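You operate a simulated robot arm through the tools that you are given. There is no shell and no other tool. Be economical: measure what you need, move in short steps, check, and stop when the job is done.

You are at the controls of a simulated robot arm. One attempt, no reset.

JOB
Test the cabinet stop on the running wall fan, then reset it.
Fine: start the fan, push the stop in, free it again, press reset; the fan stays off. Where these are worked on the way, their far stop is far enough and under half their travel is too little: cabinet stop.

The check looks at the end state, three seconds after you hand in, the way a careful person would. Anything else that was tipped, shoved, dropped, spilled or broken makes it a failure.

ROBOT AND FRAMES
A 7-joint arm with a two-finger parallel gripper on a trunk, on a base that drives. Base frame: it is fixed to the floor where the robot stands at the start and does not move with it; the origin is under the middle of the robot, x ahead of it, y to its left, z up. Readings come in m, degrees, newtons and seconds.
With the tool pointing down near the work surface it reaches from about 0.24 to 0.4 m from the robot's upright axis, wherever it stands. Its first joint turns from -166.0 to 166.0 degrees. Places, roughly: bench lamp switch [0.5, -0.7, 1.2]; cabinet stop [0.9, 0.1, 1.3]; changeover lever [0.2, -1, 1.7]; first line isolator [0.5, -0.8, 1.4]; lamp test key [0.8, -0.2, 1.2]; louvre handwheel [0.5, -0.8, 1.7]; main isolator [1, 0.1, 1.5]; reset key [0.9, 0, 1.3]; second line isolator [0.4, -0.9, 1.4]; third line isolator [0.3, -1, 1.4]; trip lamp [0.8, -0.2, 1.4]; wall fan [0.6, -0.5, 1.7]; wall fan speed dial [0.8, -0.2, 1.3]; wall fan start key [0.9, 0, 1.3]; wall fan stop key [0.8, -0.1, 1.3]. Payload 1.57 kg.
The TCP is the grasp point between the finger pads, 0.03 m short of the fingertips. In the tool frame z runs along the fingers and y along their closing line. Largest opening 0.08 m; finger width 0.017, thickness 0.012; the body of the gripper, 0.04 by 0.082 m, starts 0.08 m behind the TCP.
Orientation is that of the tool frame in the base frame, as a unit quaternion [x, y, z, w]. With the fingers straight down and closing along the base's y, the tool's x points along the base's -x, its y along +y and its z along -z.

CONTROLS
- The arm moves only by the tool apply_moves. Its argument "targets" is a list that holds one entry, the list of rows, each a list of 7 numbers: the shift along the tool's x, y, z in m, then the turn, a rotation vector about the tool's x, y, z in degrees, then the finger opening in m, from 0 to 0.08. In form: [[[x, y, z, ax, ay, az, gripper], ...]]. A call has 1 to 20 rows; each row is the pose to reach, as a shift and turn from the pose commanded when the call began, along the tool's axes at that moment. Each row takes 0.2 s and may step no farther than 0.05 m and 8.6 degrees from the row before; otherwise, or with a gripper value out of range, the whole call is refused. A pose out of reach is approached as far as the arm can. The call stops where the force on the tool passes 90 N (or 10 N more than at its start, if that is more) or the arm is blocked; 0.2 s more then pass. Each finger travels about 0.072 m/s and halts on what it meets, pressing with about 23 N; the grip force reading is that of the motor and also rises with nothing between the fingers. The clock runs only during rows and for 0.2 s after the last one: add rows that repeat a pose to give the fingers time. The reply holds the time, the measured pose of the TCP, the force on the tool along the base axes, the opening and the grip force, in the units named above and with some noise, with the torque about the TCP (base axes, N m) and any sound that the robot's microphone picked up.
- Cameras (640 x 400 px; columns grow to the right, rows downward): "scene" is now at [-0.0056, 0.0994, 1.4224]; the picture's right is [-0.43, -0.90, 0.00], its down [-0.27, 0.13, -0.95] and it looks along [0.86, -0.41, -0.30] (base axes); focal length 222 px, centre (320, 200). "wrist" rides on the gripper at [0.072, -0.007, -0.122] in the tool frame; the picture's right is [0.09, 1.00, 0.00], its down [-0.84, 0.08, -0.54] and it looks along [-0.54, 0.05, 0.84] (tool axes); focal length 238 px, centre (320, 200). There is no depth. A picture from a camera that has moved, and an enlarged one, comes with that camera's place and axes in the base frame and with its lens.
- grab_frame(camera): a new picture of that camera. The clock stands still meanwhile.
- slide_trunk(by): slides the trunk up (or, below 0, down) by that many m; the arm and the scene camera ride with it, the base frame stays. It gives what a move gives, with no picture.
- base_move(legs): drives the robot by 1 to 6 legs, each [ahead, left, turn to the left] in m, m and degrees, along the robot's own axes; the way and the turn of a leg run together, so that a leg with both is an arc; at most 1.5 m and 180 degrees a leg. The arm and the cameras ride along, it lands a little off, and it stops where it bumps. It gives what a move gives.
- head_to(pan, tilt): turns the head with the scene camera to pan (to the left, within 86 degrees either way) and tilt (down, from -29 to 69), counted from straight ahead of the robot. It gives what a move gives.
- zoom(camera, box): a new picture of the part [left, top, right, bottom] of that camera's present view, enlarged. The clock stands still meanwhile.
- job_done(): hands the job in; it is judged then, once.

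Go step by step. Nothing tells you exact positions but the pictures and the camera data: compare them with the known pose of the tool, close in by small moves and look again before you grip or let go. The budget is 120 turns and 78 pictures, counting those below and the enlarged ones. Unless the task says otherwise, let go and move clear before handing in, and close with one line.

The tools are called after "Emit:" as name(argument=value, ...) on one line, values as JSON. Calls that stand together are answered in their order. apply_moves: Moves the arm, as the interface text tells. Its arguments: {"type":"object","properties":{"targets":{"type":"array","items":{"type":"array","items":{"type":"array","items":{"type":"number"}}}}},"required":["targets"]} The other tools are called the same way: slide_trunk (by) slides the trunk up or down; base_move (legs) drives the base; head_to (pan, tilt) turns the head that bears the scene camera; grab_frame (camera) takes a picture; zoom (camera, box) takes an enlarged picture of a part of a camera's view; job_done () hands the job in.

At the start:

```text
time_s: 0.0
position: [0.3628, 0.1947, 1.0001]
tool_rot: [0.0, 1.0, 0.0, 0.0]
force: [-0.5, 0.0, 0.0]
wrist_torque: [0.0, 0.02, -0.01]
finger_gap: 0.0803
grip_force: 0.0
trunk travel left (down, up): [-0.05, 0.065]
robot x, y, heading: [-0.001, 0.0022, -0.2]
head pan, tilt: [-25.4, 17.6]
```

scene: 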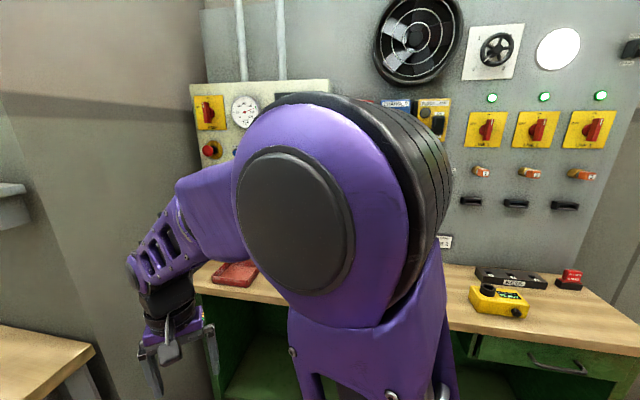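
wrist: 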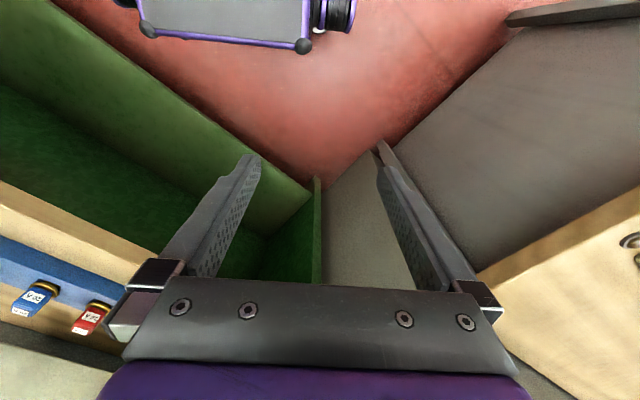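

The arm hides much of the cabinet panel; I see the yellow main isolator and the red cabinet stop at its left. I'll zoom there first.

Emit:
zoom(camera="scene", box=[180, 70, 340, 170])

Emit:
zoom(camera="scene", box=[340, 0, 640, 220])

```text
4.00 times, centred on (260, 120) of scene
camera zoom: at [-0.0056, 0.0994, 1.4224], right [-0.43, -0.9, 0.0], down [-0.27, 0.13, -0.95], along [0.86, -0.41, -0.3], focal length 889 px, centre (560, 520)
```

zoom: 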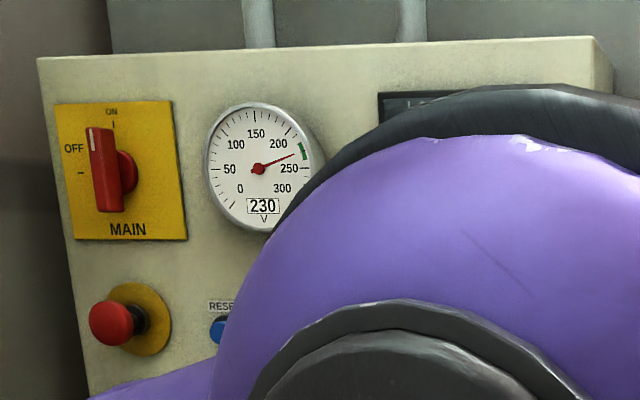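

```text
1.82 times, centred on (490, 110) of scene
camera zoom: at [-0.0056, 0.0994, 1.4224], right [-0.43, -0.9, 0.0], down [-0.27, 0.13, -0.95], along [0.86, -0.41, -0.3], focal length 404 px, centre (11, 364)
```

zoom: 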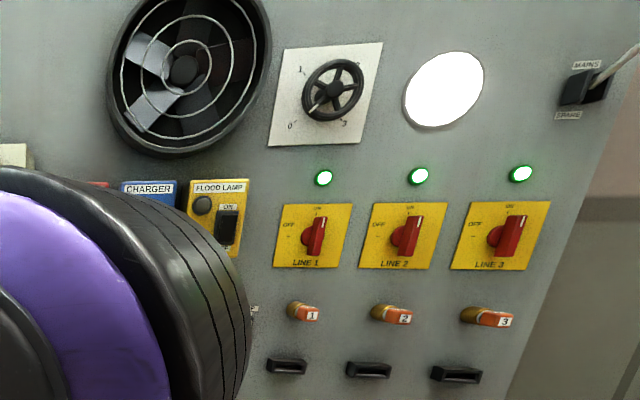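

The main isolator is on and the stop is out. I'll turn the tool to horizontal, pointing ahead, and raise it toward button height.

Emit:
apply_moves(targets=[[[-0.01, 0, -0.02, 0, -8.2, 0, 0.04], [-0.02, 0, -0.04, 0, -16.4, 0, 0.0], [-0.03, 0, -0.06, 0, -24.6, 0, 0], [-0.04, 0, -0.08, 0, -32.8, 0, 0], [-0.05, 0, -0.1, 0, -41, 0, 0], [-0.06, 0, -0.12, 0, -49.2, 0, 0], [-0.07, 0, -0.14, 0, -57.4, 0, 0], [-0.08, 0, -0.16, 0, -65.6, 0, 0], [-0.09, 0, -0.18, 0, -73.8, 0, 0], [-0.1, 0, -0.2, 0, -82, 0, 0], [-0.1, 0, -0.22, 0, -90, 0, 0]]])

Emit:
grab_frame(camera="scene")

Emit:
grab_frame(camera="wrist")

```text
time_s: 2.4
position: [0.4644, 0.1927, 1.218]
tool_rot: [0.0, 0.707, 0.0, 0.707]
force: [-0.5, 0.4, 0.5]
wrist_torque: [-0.01, -0.01, -0.01]
finger_gap: 0.0001
grip_force: 21.8
trunk travel left (down, up): [-0.05, 0.065]
robot x, y, heading: [-0.0008, 0.0, 0.3]
head pan, tilt: [-25.4, 17.6]
```

```text
73 pictures are left
camera scene: at [-0.0124, 0.0875, 1.4308], right [-0.56, -0.83, 0.0], down [-0.18, 0.12, -0.98], along [0.81, -0.54, -0.22], focal length 222 px, centre (320, 200)
```

scene: 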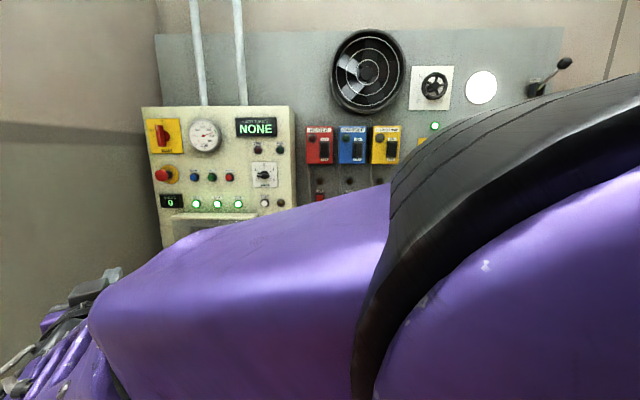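

```text
72 pictures are left
camera wrist: at [0.3413, 0.1859, 1.1458], right [0.0, 1.0, -0.09], down [-0.54, 0.08, 0.84], along [0.84, 0.05, 0.54], focal length 238 px, centre (320, 200)
```

wrist: 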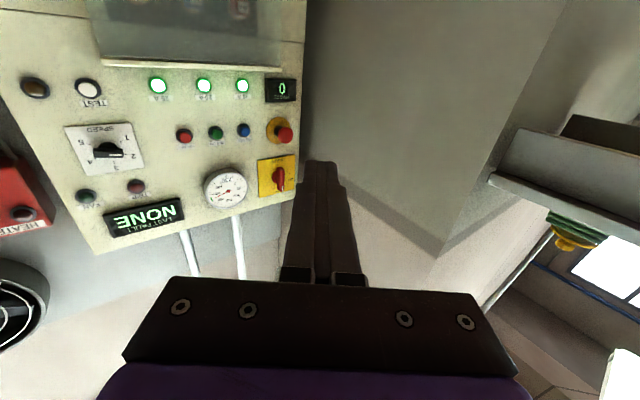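

The panel is now fully visible: stop at left, blue reset, green start, red stop keys to its right. I'll zoom in to locate them.

Emit:
zoom(camera="scene", box=[140, 100, 300, 220])

Emit:
zoom(camera="wrist", box=[60, 60, 320, 222])

```text
3.33 times, centred on (220, 160) of scene
camera zoom: at [-0.0124, 0.0875, 1.4308], right [-0.56, -0.83, 0.0], down [-0.18, 0.12, -0.98], along [0.81, -0.54, -0.22], focal length 741 px, centre (653, 333)
```

zoom: 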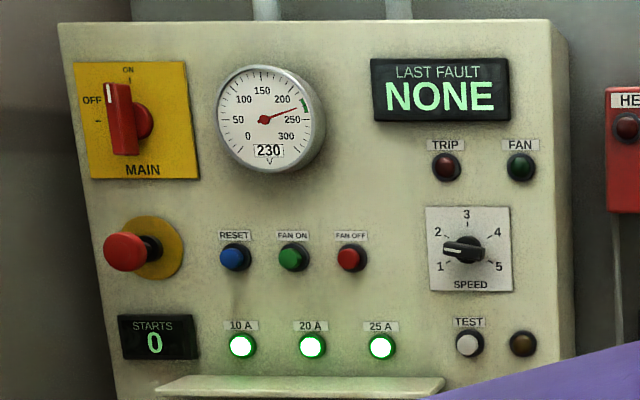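

```text
2.46 times, centred on (190, 141) of wrist
camera zoom: at [0.3413, 0.1859, 1.1458], right [0.0, 1.0, -0.09], down [-0.54, 0.08, 0.84], along [0.84, 0.05, 0.54], focal length 587 px, centre (640, 345)
```

zoom: 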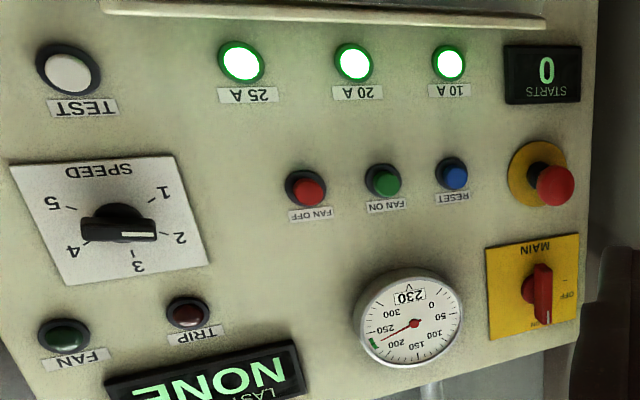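

Triangulating: FAN ON ≈ (0.867,-0.032,1.33), RESET ≈ (0.908,0.020,1.33), stop head ≈ (0.927,0.117,1.34), panel normal about -35°. I'll raise the tool to that height, turn to face the panel and sidestep left.

Emit:
apply_moves(targets=[[[-0.04, 0, 0, 0, 0, 0, 0], [-0.08, 0, 0, 0, 0, 0, 0], [-0.115, 0, 0, 0, 0, 0, 0]]])

Emit:
base_move(legs=[[0, 0, -35], [0, 0.38, 0]])

Emit:
grab_frame(camera="scene")

Emit:
grab_frame(camera="wrist")

```text
time_s: 3.2
position: [0.4645, 0.1944, 1.3335]
tool_rot: [0.0, 0.709, -0.001, 0.705]
force: [0.3, 0.1, 0.1]
wrist_torque: [0.0, 0.03, 0.0]
finger_gap: 0.0
grip_force: 21.5
trunk travel left (down, up): [-0.05, 0.065]
robot x, y, heading: [0.0026, 0.0019, 0.0]
head pan, tilt: [-25.4, 17.6]
```

```text
time_s: 9.1
position: [0.7084, 0.2025, 1.3346]
tool_rot: [0.213, 0.675, -0.213, 0.674]
force: [-0.4, 0.3, 0.7]
wrist_torque: [0.03, -0.04, -0.05]
finger_gap: 0.0001
grip_force: 21.1
trunk travel left (down, up): [-0.05, 0.065]
robot x, y, heading: [0.2154, 0.3102, -34.8]
head pan, tilt: [-25.4, 17.6]
```

```text
69 pictures are left
camera scene: at [0.234, 0.3816, 1.4257], right [-0.99, -0.12, 0.0], down [-0.03, 0.27, -0.96], along [0.11, -0.96, -0.27], focal length 222 px, centre (320, 200)
```

scene: 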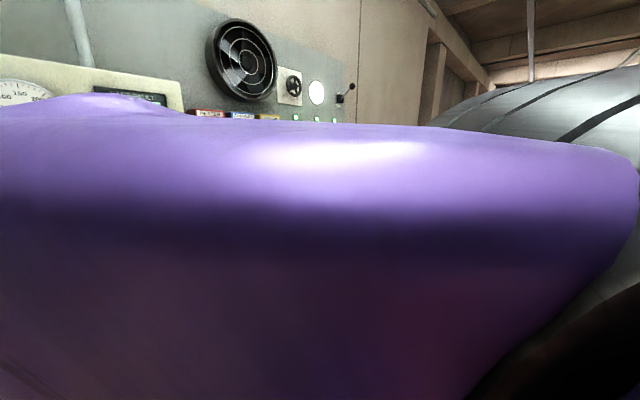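

```text
68 pictures are left
camera wrist: at [0.6039, 0.2653, 1.262], right [0.57, 0.82, -0.09], down [-0.4, 0.37, 0.84], along [0.72, -0.44, 0.54], focal length 238 px, centre (320, 200)
```

wrist: 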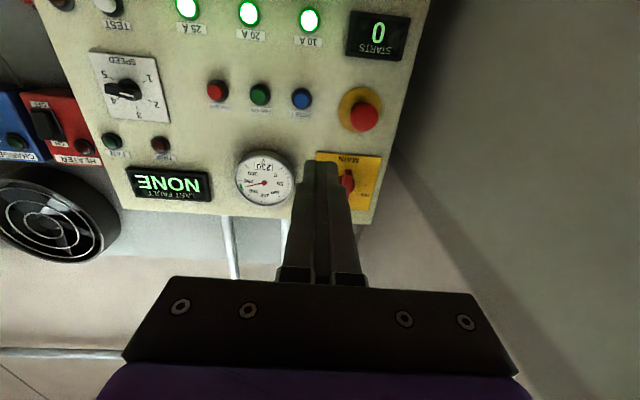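

Refined: in panel-aligned coordinates (n into the panel, l left) FAN ON is at n≈0.744, l≈0.476, z≈1.332. I'll align with it and advance part way to see how far the arm reaches.

Emit:
apply_moves(targets=[[[0, -0.04, 0.03, 0, 0, 0, 0], [0, -0.08, 0.06, 0, 0, 0, 0], [0, -0.097, 0.1, 0, 0, 0, 0], [0, -0.097, 0.14, 0, 0, 0, 0], [0, -0.097, 0.16, 0, 0, 0, 0]]])

Emit:
grab_frame(camera="wrist")

Emit:
head_to(pan=30, tilt=20)

Emit:
grab_frame(camera="scene")

```text
time_s: 10.3
position: [0.7843, 0.0306, 1.3345]
tool_rot: [0.214, 0.674, -0.214, 0.674]
force: [-0.1, -0.1, 0.4]
wrist_torque: [-0.01, 0.01, 0.05]
finger_gap: 0.0
grip_force: 21.1
trunk travel left (down, up): [-0.05, 0.065]
robot x, y, heading: [0.2185, 0.3061, -35.3]
head pan, tilt: [-25.4, 17.6]
```

```text
67 pictures are left
camera wrist: at [0.6794, 0.0937, 1.2619], right [0.57, 0.81, -0.09], down [-0.4, 0.37, 0.84], along [0.72, -0.44, 0.54], focal length 238 px, centre (320, 200)
```

wrist: 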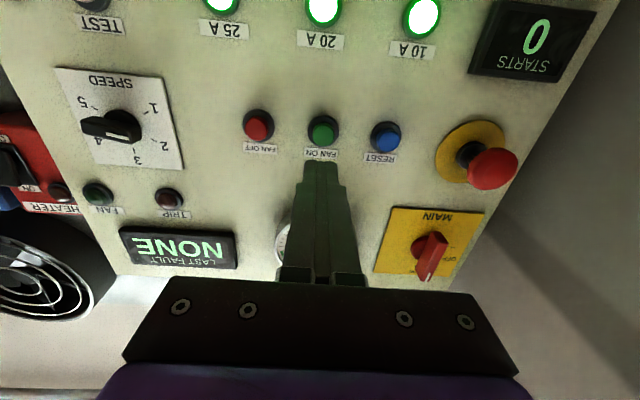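

```text
time_s: 11.5
position: [0.7848, 0.03, 1.3301]
tool_rot: [0.214, 0.677, -0.214, 0.671]
force: [0.9, 0.1, -0.4]
wrist_torque: [0.03, 0.03, 0.02]
finger_gap: 0.0002
grip_force: 21.3
trunk travel left (down, up): [-0.05, 0.065]
robot x, y, heading: [0.2146, 0.3082, -34.9]
head pan, tilt: [30.0, 20.0]
```

```text
66 pictures are left
camera scene: at [0.307, 0.4335, 1.4204], right [-0.44, -0.9, 0.0], down [-0.29, 0.14, -0.95], along [0.85, -0.42, -0.32], focal length 222 px, centre (320, 200)
```

scene: 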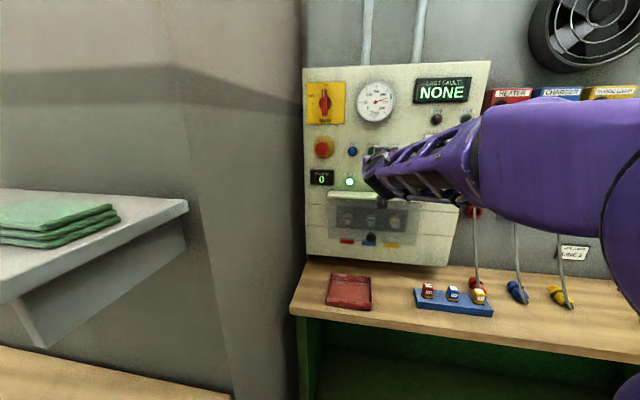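

The arm reaches but is stretched; the bench edge is about 0.5 m ahead, so I'll retract a bit and drive 0.1 m closer.

Emit:
apply_moves(targets=[[[0, 0, -0.04, 0, 0, 0, 0], [0, 0, -0.1, 0, 0, 0, 0]]])

Emit:
base_move(legs=[[0.1, 0, 0]])

Emit:
grab_frame(camera="wrist")

Emit:
grab_frame(camera="scene")

```text
refused: row 2 steps farther than a row can; nothing moved
```

```text
time_s: 12.7
position: [0.8506, -0.0148, 1.3402]
tool_rot: [0.21, 0.674, -0.212, 0.676]
force: [-350.4, 216.0, -21.1]
wrist_torque: [0.94, 1.87, -0.55]
finger_gap: 0.0
grip_force: 21.6
trunk travel left (down, up): [-0.05, 0.065]
robot x, y, heading: [0.298, 0.2501, -35.0]
head pan, tilt: [30.0, 20.0]
heard: click
```

```text
65 pictures are left
camera wrist: at [0.7477, 0.0487, 1.2663], right [0.57, 0.82, -0.09], down [-0.4, 0.38, 0.83], along [0.72, -0.43, 0.54], focal length 238 px, centre (320, 200)
```

wrist: 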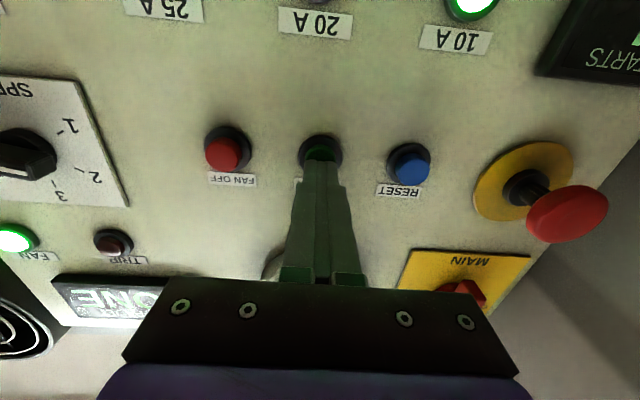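

```text
64 pictures are left
camera scene: at [0.3723, 0.3833, 1.4204], right [-0.47, -0.88, 0.0], down [-0.27, 0.14, -0.95], along [0.84, -0.45, -0.31], focal length 222 px, centre (320, 200)
```

scene: 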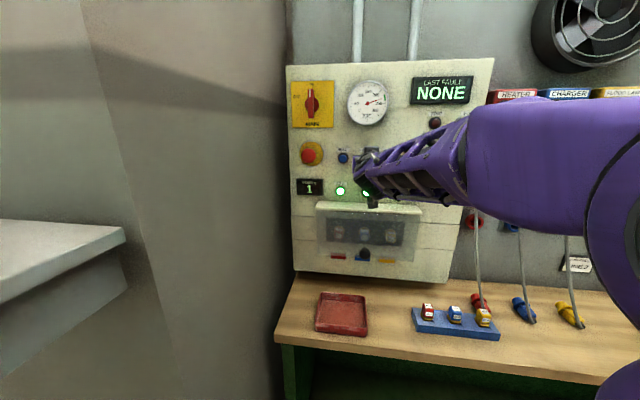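

My retract was refused and the drive then went ahead regardless, so the base drive pushed the fingers into FAN ON with about 410 N; the fan did start (FAN lamp lit, STARTS 1), but that was not intended. I'll back off at once and check the key for damage.

Emit:
apply_moves(targets=[[[0, 0, -0.04, 0, 0, 0, 0], [0, 0, -0.08, 0, 0, 0, 0], [0, 0, -0.12, 0, 0, 0, 0]]])

Emit:
grab_frame(camera="wrist")

```text
time_s: 13.5
position: [0.7643, 0.0459, 1.3283]
tool_rot: [0.211, 0.679, -0.21, 0.671]
force: [1.0, -0.6, -0.9]
wrist_torque: [0.0, 0.01, -0.03]
finger_gap: 0.0
grip_force: 21.3
trunk travel left (down, up): [-0.05, 0.065]
robot x, y, heading: [0.2926, 0.2506, -35.1]
head pan, tilt: [30.0, 20.0]
```

```text
63 pictures are left
camera wrist: at [0.6604, 0.1092, 1.2577], right [0.57, 0.82, -0.1], down [-0.39, 0.37, 0.84], along [0.73, -0.44, 0.53], focal length 238 px, centre (320, 200)
```

wrist: 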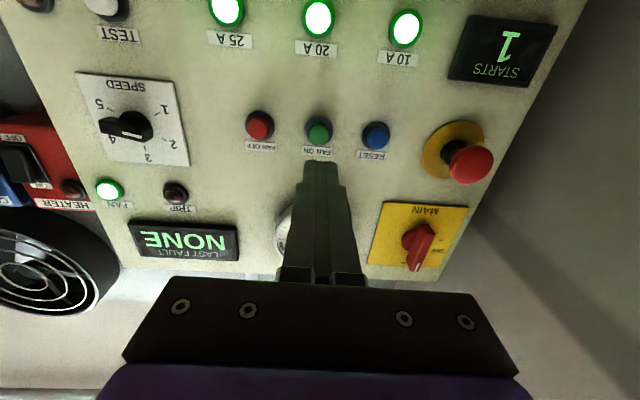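

The key has sprung back undamaged and the fan is running. Next the cabinet stop; I'll look closely at its head for how it releases.

Emit:
zoom(camera="wrist", box=[400, 100, 528, 200])

Emit:
zoom(camera="scene", box=[280, 130, 360, 180])

```text
4.00 times, centred on (464, 150) of wrist
camera zoom: at [0.6604, 0.1092, 1.2577], right [0.57, 0.82, -0.1], down [-0.39, 0.37, 0.84], along [0.73, -0.44, 0.53], focal length 953 px, centre (-256, 400)
```

zoom: 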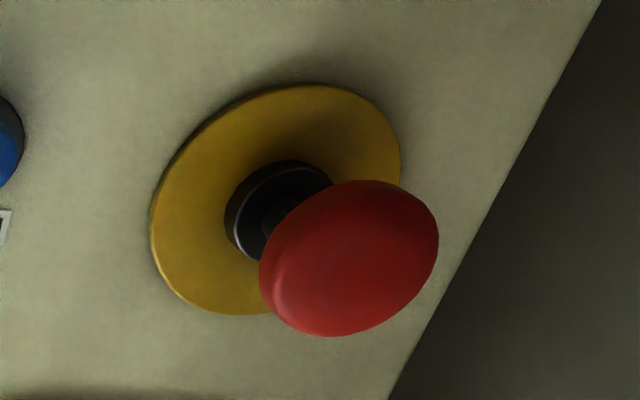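

```text
8.00 times, centred on (320, 155) of scene
camera zoom: at [0.3289, 0.3279, 1.4196], right [-0.96, -0.27, 0.0], down [-0.09, 0.32, -0.94], along [0.25, -0.91, -0.33], focal length 1778 px, centre (320, 560)
```

zoom: 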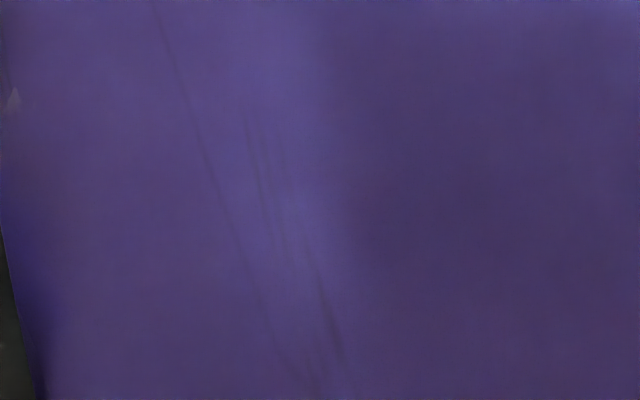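

The head has no arrows; axis at l≈0.637, z≈1.342, face near n≈0.705. I'll align in front of it and verify.

Emit:
apply_moves(targets=[[[-0.005, 0.04, 0, 0, 0, 0, 0], [-0.01, 0.08, 0, 0, 0, 0, 0], [-0.012, 0.12, 0, 0, 0, 0, 0], [-0.012, 0.16, 0, 0, 0, 0, 0], [-0.012, 0.16, 0.03, 0, 0, 0, 0], [-0.012, 0.16, 0.03, 0, 0, 0, 0]]])

Emit:
grab_frame(camera="wrist")

```text
time_s: 14.9
position: [0.8815, 0.1577, 1.3409]
tool_rot: [0.211, 0.679, -0.211, 0.671]
force: [-0.2, 0.5, 0.3]
wrist_torque: [-0.01, 0.03, -0.02]
finger_gap: 0.0002
grip_force: 21.6
trunk travel left (down, up): [-0.05, 0.065]
robot x, y, heading: [0.2985, 0.2485, -35.0]
head pan, tilt: [30.0, 20.0]
```

```text
60 pictures are left
camera wrist: at [0.7778, 0.2227, 1.2695], right [0.57, 0.82, -0.1], down [-0.39, 0.37, 0.84], along [0.73, -0.44, 0.53], focal length 238 px, centre (320, 200)
```

wrist: 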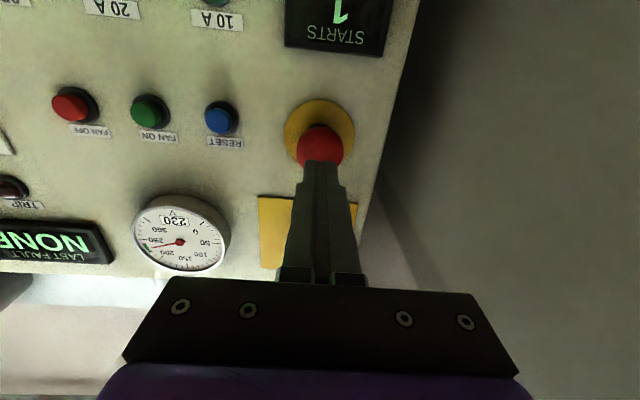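

Aligned on the stop. Pushing in with small steps.

Emit:
apply_moves(targets=[[[0, 0, 0.015, 0, 0, 0, 0], [0, 0, 0.025, 0, 0, 0, 0], [0, 0, 0.035, 0, 0, 0, 0], [0, 0, 0.042, 0, 0, 0, 0], [0, 0, 0.048, 0, 0, 0, 0], [0, 0, 0.054, 0, 0, 0, 0], [0, 0, 0.06, 0, 0, 0, 0], [0, 0, 0.066, 0, 0, 0, 0], [0, 0, 0.072, 0, 0, 0, 0]]])

Emit:
grab_frame(camera="wrist")

```text
time_s: 16.6
position: [0.9233, 0.1308, 1.342]
tool_rot: [0.212, 0.679, -0.21, 0.671]
force: [-56.0, 18.9, 0.2]
wrist_torque: [-0.09, -0.3, -0.66]
finger_gap: 0.0
grip_force: 22.0
trunk travel left (down, up): [-0.05, 0.065]
robot x, y, heading: [0.2953, 0.2512, -35.1]
head pan, tilt: [30.0, 20.0]
stopped in row 8: the force on the tool passed its limit at 97 N (the readings are from after the stop); the commanded pose is now the measured one
```

```text
59 pictures are left
camera wrist: at [0.8184, 0.1949, 1.2707], right [0.56, 0.82, -0.09], down [-0.39, 0.37, 0.84], along [0.73, -0.44, 0.53], focal length 238 px, centre (320, 200)
```

wrist: 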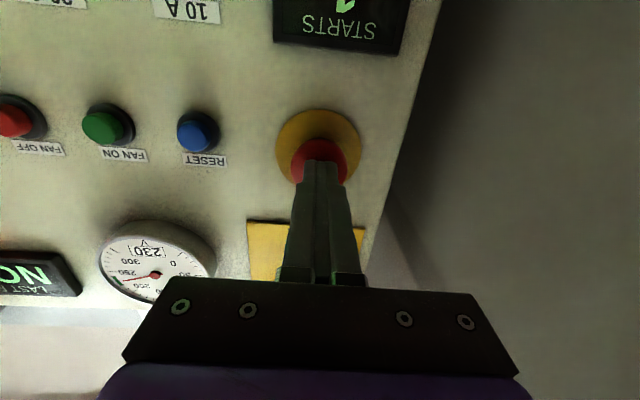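

Force reached 97 N with no click heard; I'll back off and check whether the head moved in.

Emit:
apply_moves(targets=[[[0, 0, -0.04, 0, 0, 0, 0], [0, 0, -0.08, 0, 0, 0, 0], [0, -0.04, -0.08, 0, 0, 0, 0], [0, -0.08, -0.08, 0, 0, 0, 0]]])

Emit:
grab_frame(camera="wrist")

Emit:
grab_frame(camera="scene")

```text
time_s: 17.6
position: [0.8212, 0.1088, 1.3379]
tool_rot: [0.21, 0.682, -0.207, 0.669]
force: [0.1, 0.3, -0.7]
wrist_torque: [-0.01, -0.05, 0.0]
finger_gap: 0.0002
grip_force: 21.3
trunk travel left (down, up): [-0.05, 0.065]
robot x, y, heading: [0.2957, 0.2529, -34.8]
head pan, tilt: [30.0, 20.0]
```

```text
58 pictures are left
camera wrist: at [0.7146, 0.1727, 1.2688], right [0.56, 0.82, -0.09], down [-0.39, 0.36, 0.85], along [0.73, -0.44, 0.52], focal length 238 px, centre (320, 200)
```

wrist: 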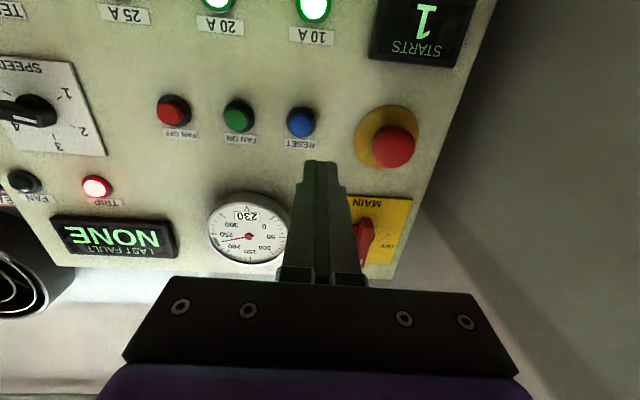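

```text
57 pictures are left
camera scene: at [0.3377, 0.332, 1.4227], right [-0.93, -0.38, 0.0], down [-0.11, 0.28, -0.95], along [0.36, -0.88, -0.3], focal length 222 px, centre (320, 200)
```

scene: 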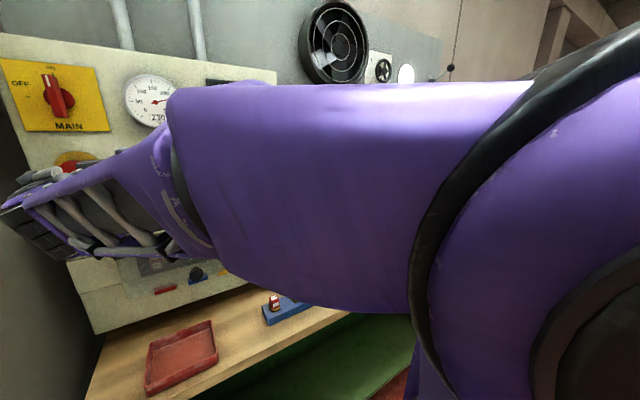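

The stop is latched: TRIP lamp lit, FAN lamp off. I'll zoom on the head to plan freeing it.

Emit:
zoom(camera="wrist", box=[336, 90, 448, 178])

```text
4.55 times, centred on (392, 134) of wrist
camera zoom: at [0.7146, 0.1727, 1.2688], right [0.56, 0.82, -0.09], down [-0.39, 0.36, 0.85], along [0.73, -0.44, 0.52], focal length 1083 px, centre (-7, 500)
```

zoom: 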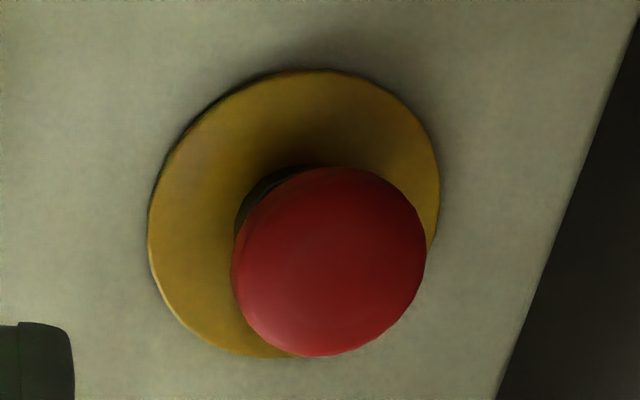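

The latched head is about 44 mm wide with no twist marks. I'll open the fingers, straddle it and grip it, then try a gentle twist/pull.

Emit:
apply_moves(targets=[[[0, 0.04, 0, 0, -1, 0, 0.04], [-0.003, 0.074, 0, 0, -1, 0, 0.08], [-0.003, 0.074, 0, 0, -1, 0, 0.08], [-0.003, 0.074, 0, 0, -1, 0, 0.08], [-0.003, 0.074, 0.02, 0, -1, 0, 0.08]]])

Emit:
grab_frame(camera="wrist")

```text
time_s: 18.8
position: [0.8796, 0.156, 1.3398]
tool_rot: [0.21, 0.677, -0.212, 0.673]
force: [-0.6, -0.1, -0.7]
wrist_torque: [0.0, 0.02, -0.02]
finger_gap: 0.0801
grip_force: 0.0
trunk travel left (down, up): [-0.05, 0.065]
robot x, y, heading: [0.2939, 0.2528, -35.2]
head pan, tilt: [30.0, 20.0]
```

```text
55 pictures are left
camera wrist: at [0.7744, 0.2192, 1.2675], right [0.56, 0.82, -0.1], down [-0.4, 0.37, 0.84], along [0.72, -0.43, 0.54], focal length 238 px, centre (320, 200)
```

wrist: 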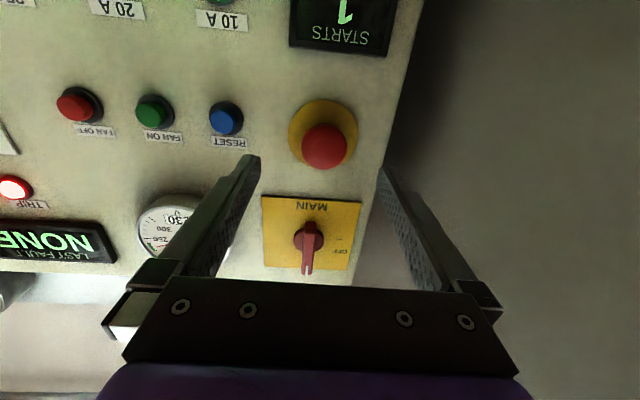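

Well centred. Moving in around the head.

Emit:
apply_moves(targets=[[[-0.002, 0.003, 0.02, 0, 0, 0, 0.08], [-0.002, 0.003, 0.04, 0, 0, 0, 0.08], [-0.002, 0.003, 0.055, 0, 0, 0, 0.08], [-0.002, 0.003, 0.065, 0, 0, 0, 0.08], [-0.002, 0.003, 0.072, 0, 0, 0, 0.08], [-0.002, 0.003, 0.072, 0, 0, 0, 0.08]]])

Emit:
grab_frame(camera="wrist")

```text
time_s: 20.2
position: [0.9403, 0.1183, 1.3443]
tool_rot: [0.209, 0.675, -0.21, 0.675]
force: [0.5, 0.3, -0.7]
wrist_torque: [-0.04, 0.0, -0.02]
finger_gap: 0.08
grip_force: 0.1
trunk travel left (down, up): [-0.05, 0.065]
robot x, y, heading: [0.2972, 0.254, -34.9]
head pan, tilt: [30.0, 20.0]
```

```text
54 pictures are left
camera wrist: at [0.8357, 0.1813, 1.271], right [0.56, 0.82, -0.09], down [-0.4, 0.37, 0.84], along [0.72, -0.43, 0.54], focal length 238 px, centre (320, 200)
```

wrist: 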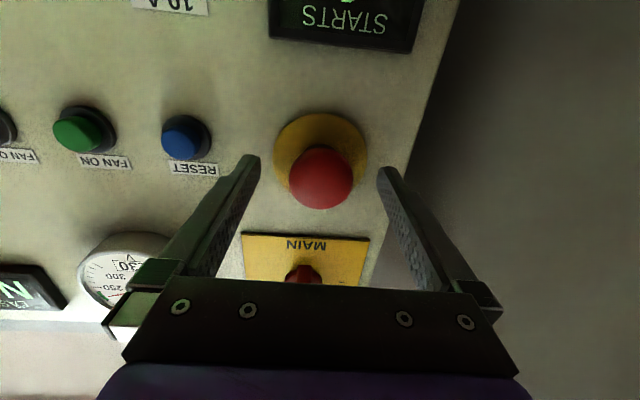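

The tips now overlap the head. Closing on it.

Emit:
apply_moves(targets=[[[0, 0, 0, 0, 0, 0, 0.06], [0, 0, 0, 0, 0, 0, 0.042], [0, 0, 0, 0, 0, 0, 0.03], [0, 0, 0, 0, 0, 0, 0.03]]])

Emit:
grab_frame(camera="wrist")

```text
time_s: 21.2
position: [0.9406, 0.1198, 1.3441]
tool_rot: [0.208, 0.676, -0.209, 0.675]
force: [1.3, 3.0, 1.9]
wrist_torque: [0.06, 0.03, -0.29]
finger_gap: 0.0411
grip_force: 44.5
trunk travel left (down, up): [-0.05, 0.065]
robot x, y, heading: [0.2948, 0.2556, -35.1]
head pan, tilt: [30.0, 20.0]
```

```text
53 pictures are left
camera wrist: at [0.836, 0.1819, 1.2705], right [0.56, 0.82, -0.09], down [-0.4, 0.37, 0.84], along [0.72, -0.43, 0.54], focal length 238 px, centre (320, 200)
```

wrist: 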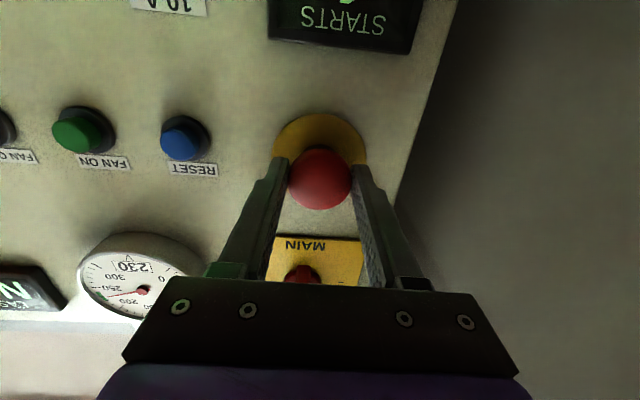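

Gripped at 41 mm. Trying a clockwise twist in small steps.

Emit:
apply_moves(targets=[[[0, 0, 0, 0, 0, 7, 0.03], [0, 0, 0, 0, 0, 14, 0.03], [0, 0, 0, 0, 0, 21, 0.03], [0, 0, 0, 0, 0, 28, 0.03], [0, 0, 0, 0, 0, 35, 0.03], [0, 0, 0, 0, 0, 42, 0.03]]])

Emit:
grab_frame(camera="wrist")

```text
time_s: 22.6
position: [0.9399, 0.12, 1.3433]
tool_rot: [0.438, 0.556, 0.047, 0.705]
force: [5.9, 6.8, 2.9]
wrist_torque: [-0.01, 0.14, -0.1]
finger_gap: 0.0403
grip_force: 45.3
trunk travel left (down, up): [-0.05, 0.065]
robot x, y, heading: [0.2972, 0.2532, -35.0]
head pan, tilt: [30.0, 20.0]
```

```text
52 pictures are left
camera wrist: at [0.8643, 0.224, 1.2853], right [0.45, 0.66, 0.6], down [-0.73, -0.11, 0.67], along [0.51, -0.74, 0.43], focal length 238 px, centre (320, 200)
```

wrist: 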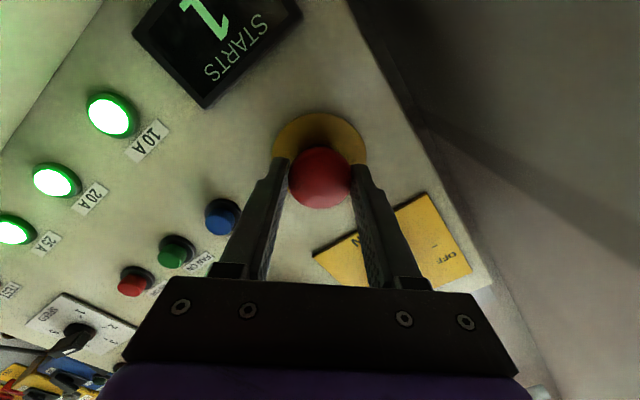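

The twist met almost no resistance and the head is still in. Now a gentle pull straight out.

Emit:
apply_moves(targets=[[[0, 0, -0.004, 0, 0, 0, 0.03], [0, 0, -0.008, 0, 0, 0, 0.03], [0, 0, -0.012, 0, 0, 0, 0.03], [0, 0, -0.016, 0, 0, 0, 0.03]]])

Emit:
grab_frame(camera="wrist")

```text
time_s: 23.6
position: [0.9323, 0.126, 1.3443]
tool_rot: [0.436, 0.556, 0.045, 0.706]
force: [40.7, -0.5, 34.2]
wrist_torque: [0.32, -0.42, -0.12]
finger_gap: 0.0409
grip_force: 45.0
trunk travel left (down, up): [-0.05, 0.065]
robot x, y, heading: [0.301, 0.2505, -34.7]
head pan, tilt: [30.0, 20.0]
```

```text
51 pictures are left
camera wrist: at [0.8555, 0.2305, 1.2849], right [0.46, 0.66, 0.6], down [-0.73, -0.1, 0.67], along [0.51, -0.74, 0.44], focal length 238 px, centre (320, 200)
```

wrist: 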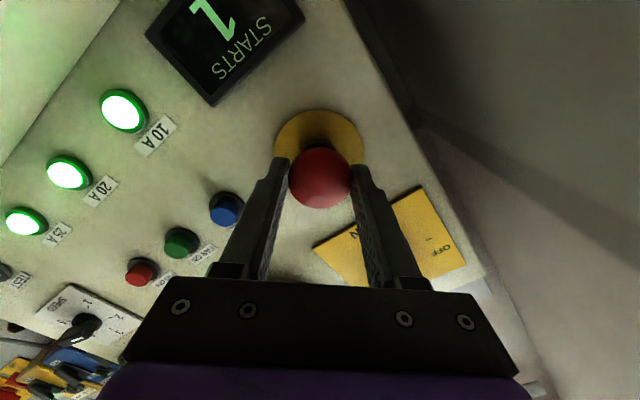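

The head is coming out with the fingers (about 10 mm). I'll pull a little further.

Emit:
apply_moves(targets=[[[0, 0, -0.004, 0, 0, 0, 0.03], [0, 0, -0.008, 0, 0, 0, 0.03], [0, 0, -0.012, 0, 0, 0, 0.03]]])

Emit:
grab_frame(camera="wrist")

```text
time_s: 24.4
position: [0.9228, 0.1343, 1.3426]
tool_rot: [0.436, 0.558, 0.045, 0.705]
force: [42.3, 2.0, 31.1]
wrist_torque: [0.02, -0.42, 0.41]
finger_gap: 0.0408
grip_force: 45.2
trunk travel left (down, up): [-0.05, 0.065]
robot x, y, heading: [0.2949, 0.2548, -34.8]
head pan, tilt: [30.0, 20.0]
```

```text
50 pictures are left
camera wrist: at [0.8459, 0.2386, 1.2832], right [0.45, 0.66, 0.59], down [-0.73, -0.11, 0.68], along [0.51, -0.74, 0.43], focal length 238 px, centre (320, 200)
```

wrist: 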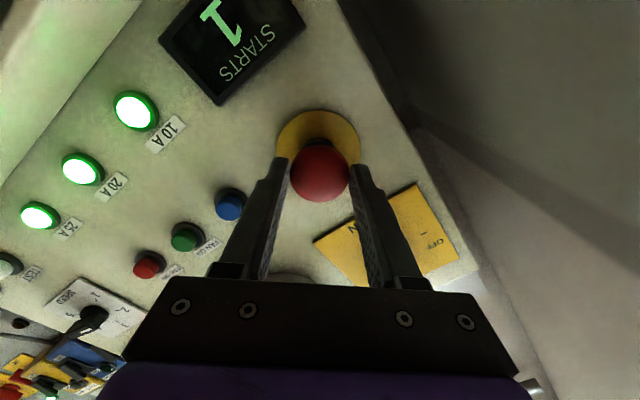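

I'll open the fingers, back away and untwist to see whether the head stays out.

Emit:
apply_moves(targets=[[[0, 0, 0, 0, 0, 0, 0.06], [0, 0, 0, 0, 0, 0, 0.08], [0, 0, 0, 0, 0, 0, 0.08], [0, 0, -0.03, 0, 0, -7, 0.08], [0, 0, -0.06, 0, 0, -14, 0.08], [0, 0, -0.07, 0, 0, -21, 0.08], [0, 0, -0.07, 0, 0, -28, 0.08], [0, 0, -0.07, 0, 0, -35, 0.08], [0, 0, -0.07, 0, 0, -42, 0.08]]])

Emit:
grab_frame(camera="wrist")

```text
time_s: 26.4
position: [0.8599, 0.1732, 1.3412]
tool_rot: [0.209, 0.677, -0.212, 0.673]
force: [-1.0, 0.6, 0.3]
wrist_torque: [-0.02, -0.01, 0.04]
finger_gap: 0.0802
grip_force: 0.0
trunk travel left (down, up): [-0.05, 0.065]
robot x, y, heading: [0.2952, 0.253, -35.1]
head pan, tilt: [30.0, 20.0]
```

```text
49 pictures are left
camera wrist: at [0.7552, 0.2361, 1.2691], right [0.56, 0.82, -0.1], down [-0.4, 0.37, 0.84], along [0.72, -0.43, 0.54], focal length 238 px, centre (320, 200)
```

wrist: 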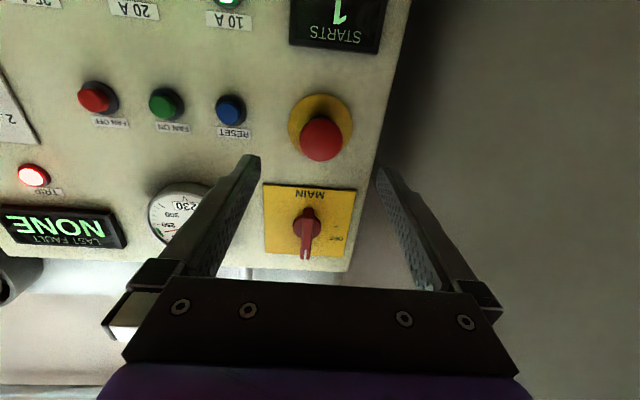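

The head still looks pushed in. I'll zoom to compare before choosing twist further.

Emit:
zoom(camera="wrist", box=[272, 84, 368, 168])

```text
4.76 times, centred on (320, 126) of wrist
camera zoom: at [0.7552, 0.2361, 1.2691], right [0.56, 0.82, -0.1], down [-0.4, 0.37, 0.84], along [0.72, -0.43, 0.54], focal length 1135 px, centre (320, 552)
```

zoom: 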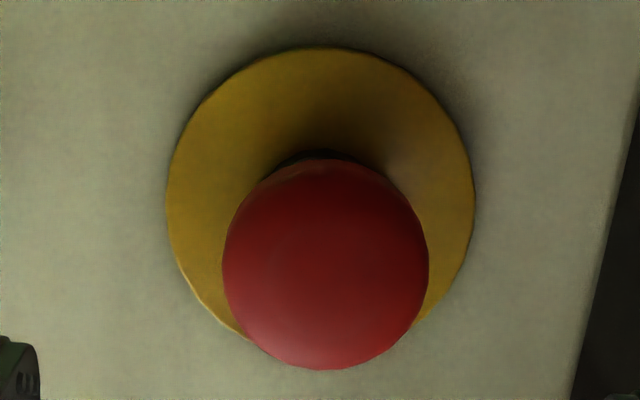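

Hard to judge from here, so I'll return to the exact viewpoint I had when it was latched and compare.

Emit:
apply_moves(targets=[[[0, -0.04, 0.003, 0, 0, 0, 0.04], [0.002, -0.075, 0.005, 0, 1, 0, 0], [0.002, -0.075, 0.005, 0, 1, 0, 0], [0.002, -0.075, 0.005, 0, 1, 0, 0], [0.002, -0.075, 0.005, 0, 1, 0, 0]]])

Emit:
zoom(camera="wrist", box=[336, 90, 448, 178])

```text
time_s: 27.6
position: [0.8214, 0.1095, 1.3419]
tool_rot: [0.211, 0.682, -0.209, 0.669]
force: [0.1, 0.5, -0.3]
wrist_torque: [0.01, 0.01, -0.04]
finger_gap: 0.0
grip_force: 21.2
trunk travel left (down, up): [-0.05, 0.065]
robot x, y, heading: [0.292, 0.2533, -35.0]
head pan, tilt: [30.0, 20.0]
```

```text
4.55 times, centred on (392, 134) of wrist
camera zoom: at [0.7154, 0.1727, 1.2708], right [0.56, 0.82, -0.09], down [-0.39, 0.36, 0.85], along [0.73, -0.44, 0.52], focal length 1083 px, centre (-7, 500)
```

zoom: 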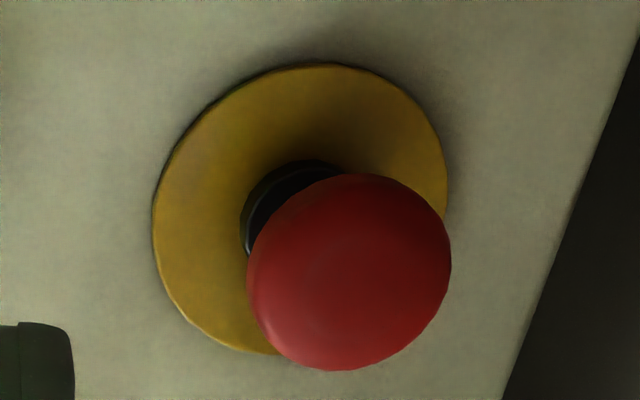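

The head is now visibly further out than when latched. I'll compare with the viewpoint I had before pressing it, to confirm it is fully out.

Emit:
apply_moves(targets=[[[0.006, -0.04, -0.005, 0, -0.4, 0, 0], [0.0135, -0.085, -0.01, 0, -0.4, 0, 0], [0.0135, -0.085, -0.01, 0, -0.4, 0, 0]]])

Emit:
zoom(camera="wrist", box=[400, 100, 528, 200])

Emit:
grab_frame(camera="wrist")

```text
time_s: 28.4
position: [0.7642, 0.0462, 1.3284]
tool_rot: [0.21, 0.68, -0.209, 0.671]
force: [-0.6, -0.6, -0.1]
wrist_torque: [-0.03, -0.02, -0.01]
finger_gap: 0.0
grip_force: 21.3
trunk travel left (down, up): [-0.05, 0.065]
robot x, y, heading: [0.2955, 0.2503, -34.8]
head pan, tilt: [30.0, 20.0]
```

```text
4.00 times, centred on (464, 150) of wrist
camera zoom: at [0.6598, 0.1095, 1.2572], right [0.56, 0.82, -0.09], down [-0.39, 0.37, 0.84], along [0.73, -0.44, 0.53], focal length 953 px, centre (-256, 400)
```

zoom: 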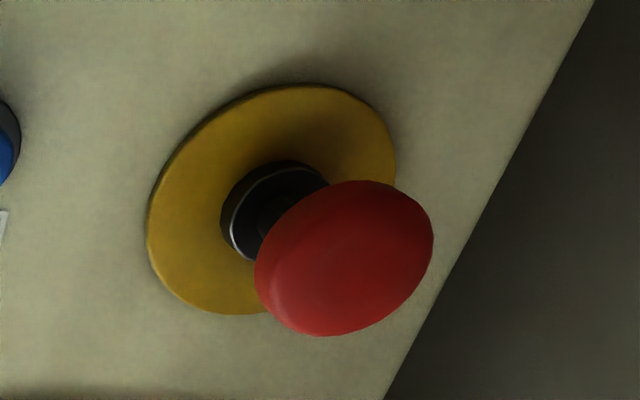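

```text
45 pictures are left
camera wrist: at [0.6598, 0.1095, 1.2572], right [0.56, 0.82, -0.09], down [-0.39, 0.37, 0.84], along [0.73, -0.44, 0.53], focal length 238 px, centre (320, 200)
```

wrist: 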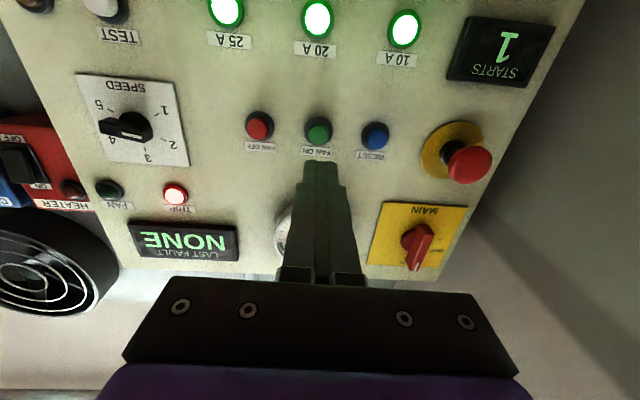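

It matches the original picture: the stop is fully free, TRIP still lit, fan off. Next, align with RESET.

Emit:
apply_moves(targets=[[[-0.004, 0.035, 0.02, 0, -0.8, 0, 0], [-0.006, 0.065, 0.04, 0, -0.8, 0, 0], [-0.006, 0.065, 0.07, 0, -0.8, 0, 0], [-0.006, 0.065, 0.07, 0, -0.8, 0, 0]]])

Emit:
grab_frame(camera="wrist")

```text
time_s: 29.4
position: [0.8594, 0.0581, 1.3308]
tool_rot: [0.209, 0.676, -0.212, 0.674]
force: [0.2, -0.1, -0.7]
wrist_torque: [0.0, 0.02, -0.02]
finger_gap: 0.0
grip_force: 21.3
trunk travel left (down, up): [-0.05, 0.065]
robot x, y, heading: [0.294, 0.2513, -35.3]
head pan, tilt: [30.0, 20.0]
```

```text
44 pictures are left
camera wrist: at [0.7551, 0.1213, 1.259], right [0.57, 0.82, -0.1], down [-0.4, 0.37, 0.84], along [0.72, -0.43, 0.54], focal length 238 px, centre (320, 200)
```

wrist: 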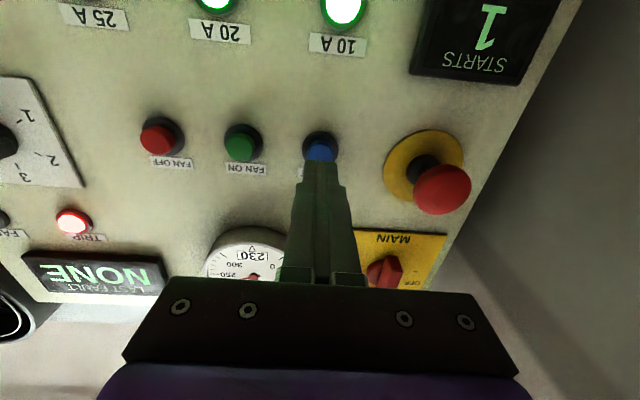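

Lined up on RESET. Pressing gently in small steps.

Emit:
apply_moves(targets=[[[0, 0, 0.015, 0, 0, 0, 0], [0, 0, 0.025, 0, 0, 0, 0], [0, 0, 0.031, 0, 0, 0, 0], [0, 0, 0.037, 0, 0, 0, 0], [0, 0, 0.042, 0, 0, 0, 0], [0, 0, 0.047, 0, 0, 0, 0], [0, 0, 0.052, 0, 0, 0, 0]]])

Emit:
grab_frame(camera="wrist")

```text
time_s: 31.0
position: [0.8915, 0.0374, 1.3331]
tool_rot: [0.208, 0.676, -0.209, 0.675]
force: [-53.9, 26.2, 2.1]
wrist_torque: [0.0, -0.15, -0.43]
finger_gap: 0.0
grip_force: 21.3
trunk travel left (down, up): [-0.05, 0.065]
robot x, y, heading: [0.293, 0.2524, -35.4]
head pan, tilt: [30.0, 20.0]
heard: click
stopped in row 7: the force on the tool passed its limit at 97 N (the readings are from after the stop); the commanded pose is now the measured one
```

```text
43 pictures are left
camera wrist: at [0.7856, 0.1, 1.26], right [0.56, 0.82, -0.09], down [-0.4, 0.37, 0.84], along [0.72, -0.43, 0.54], focal length 238 px, centre (320, 200)
```

wrist: 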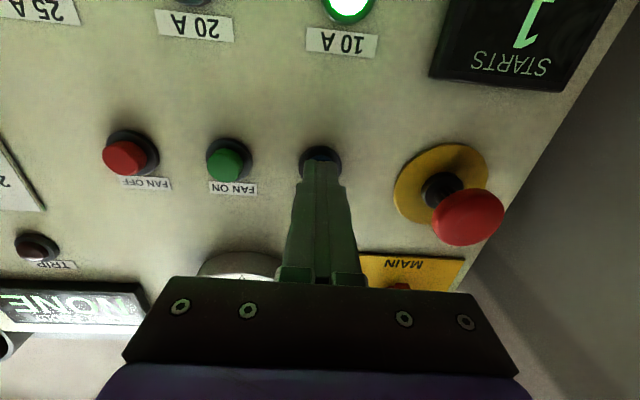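

Click heard and TRIP went dark. Backing well clear and checking everything.

Emit:
apply_moves(targets=[[[0, 0, -0.04, 0, 0, 0, 0], [0, 0, -0.08, 0, 0, 0, 0], [0, 0, -0.12, 0, 0, 0, 0], [0, 0, -0.16, 0, 0, 0, 0], [0, 0, -0.16, 0, 0, 0, 0]]])

Emit:
grab_frame(camera="wrist")

Emit:
grab_frame(camera="scene")

```text
time_s: 32.2
position: [0.7669, 0.1241, 1.3276]
tool_rot: [0.208, 0.679, -0.209, 0.672]
force: [0.4, 0.7, 0.7]
wrist_torque: [0.02, 0.01, 0.0]
finger_gap: 0.0
grip_force: 21.4
trunk travel left (down, up): [-0.05, 0.065]
robot x, y, heading: [0.2943, 0.2513, -35.1]
head pan, tilt: [30.0, 20.0]
```

```text
42 pictures are left
camera wrist: at [0.6617, 0.1863, 1.2564], right [0.56, 0.82, -0.1], down [-0.39, 0.37, 0.84], along [0.73, -0.43, 0.53], focal length 238 px, centre (320, 200)
```

wrist: 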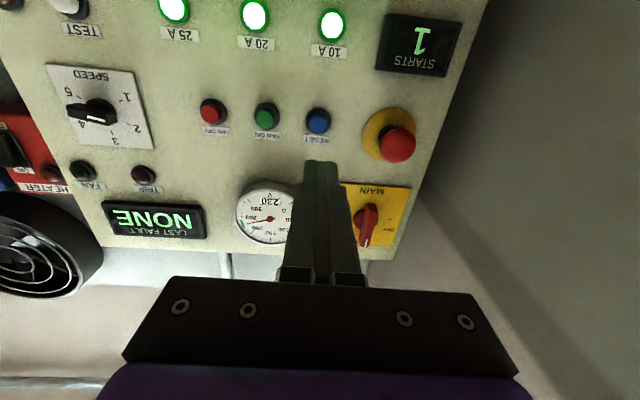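

```text
41 pictures are left
camera scene: at [0.317, 0.3271, 1.4198], right [-0.99, -0.17, 0.0], down [-0.06, 0.32, -0.94], along [0.16, -0.93, -0.33], focal length 222 px, centre (320, 200)
```

scene: 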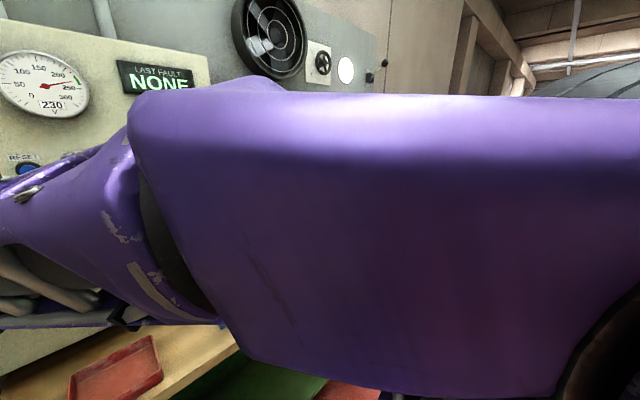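

The stop is out, the TRIP and FAN lamps are dark, STARTS reads 1, all three line lamps are lit and the arm is clear, so I'm handing in.

Emit:
job_done()

```text
The job is handed in.
```

The stop test is done: I started the fan, pushed the cabinet stop in (it tripped), pulled it back out and pressed reset, and the fan is off. One slip: the start press was unplanned, because a refused retract meant the base drove the fingers into FAN ON at about 410 N; the key sprang back and I saw no damage.
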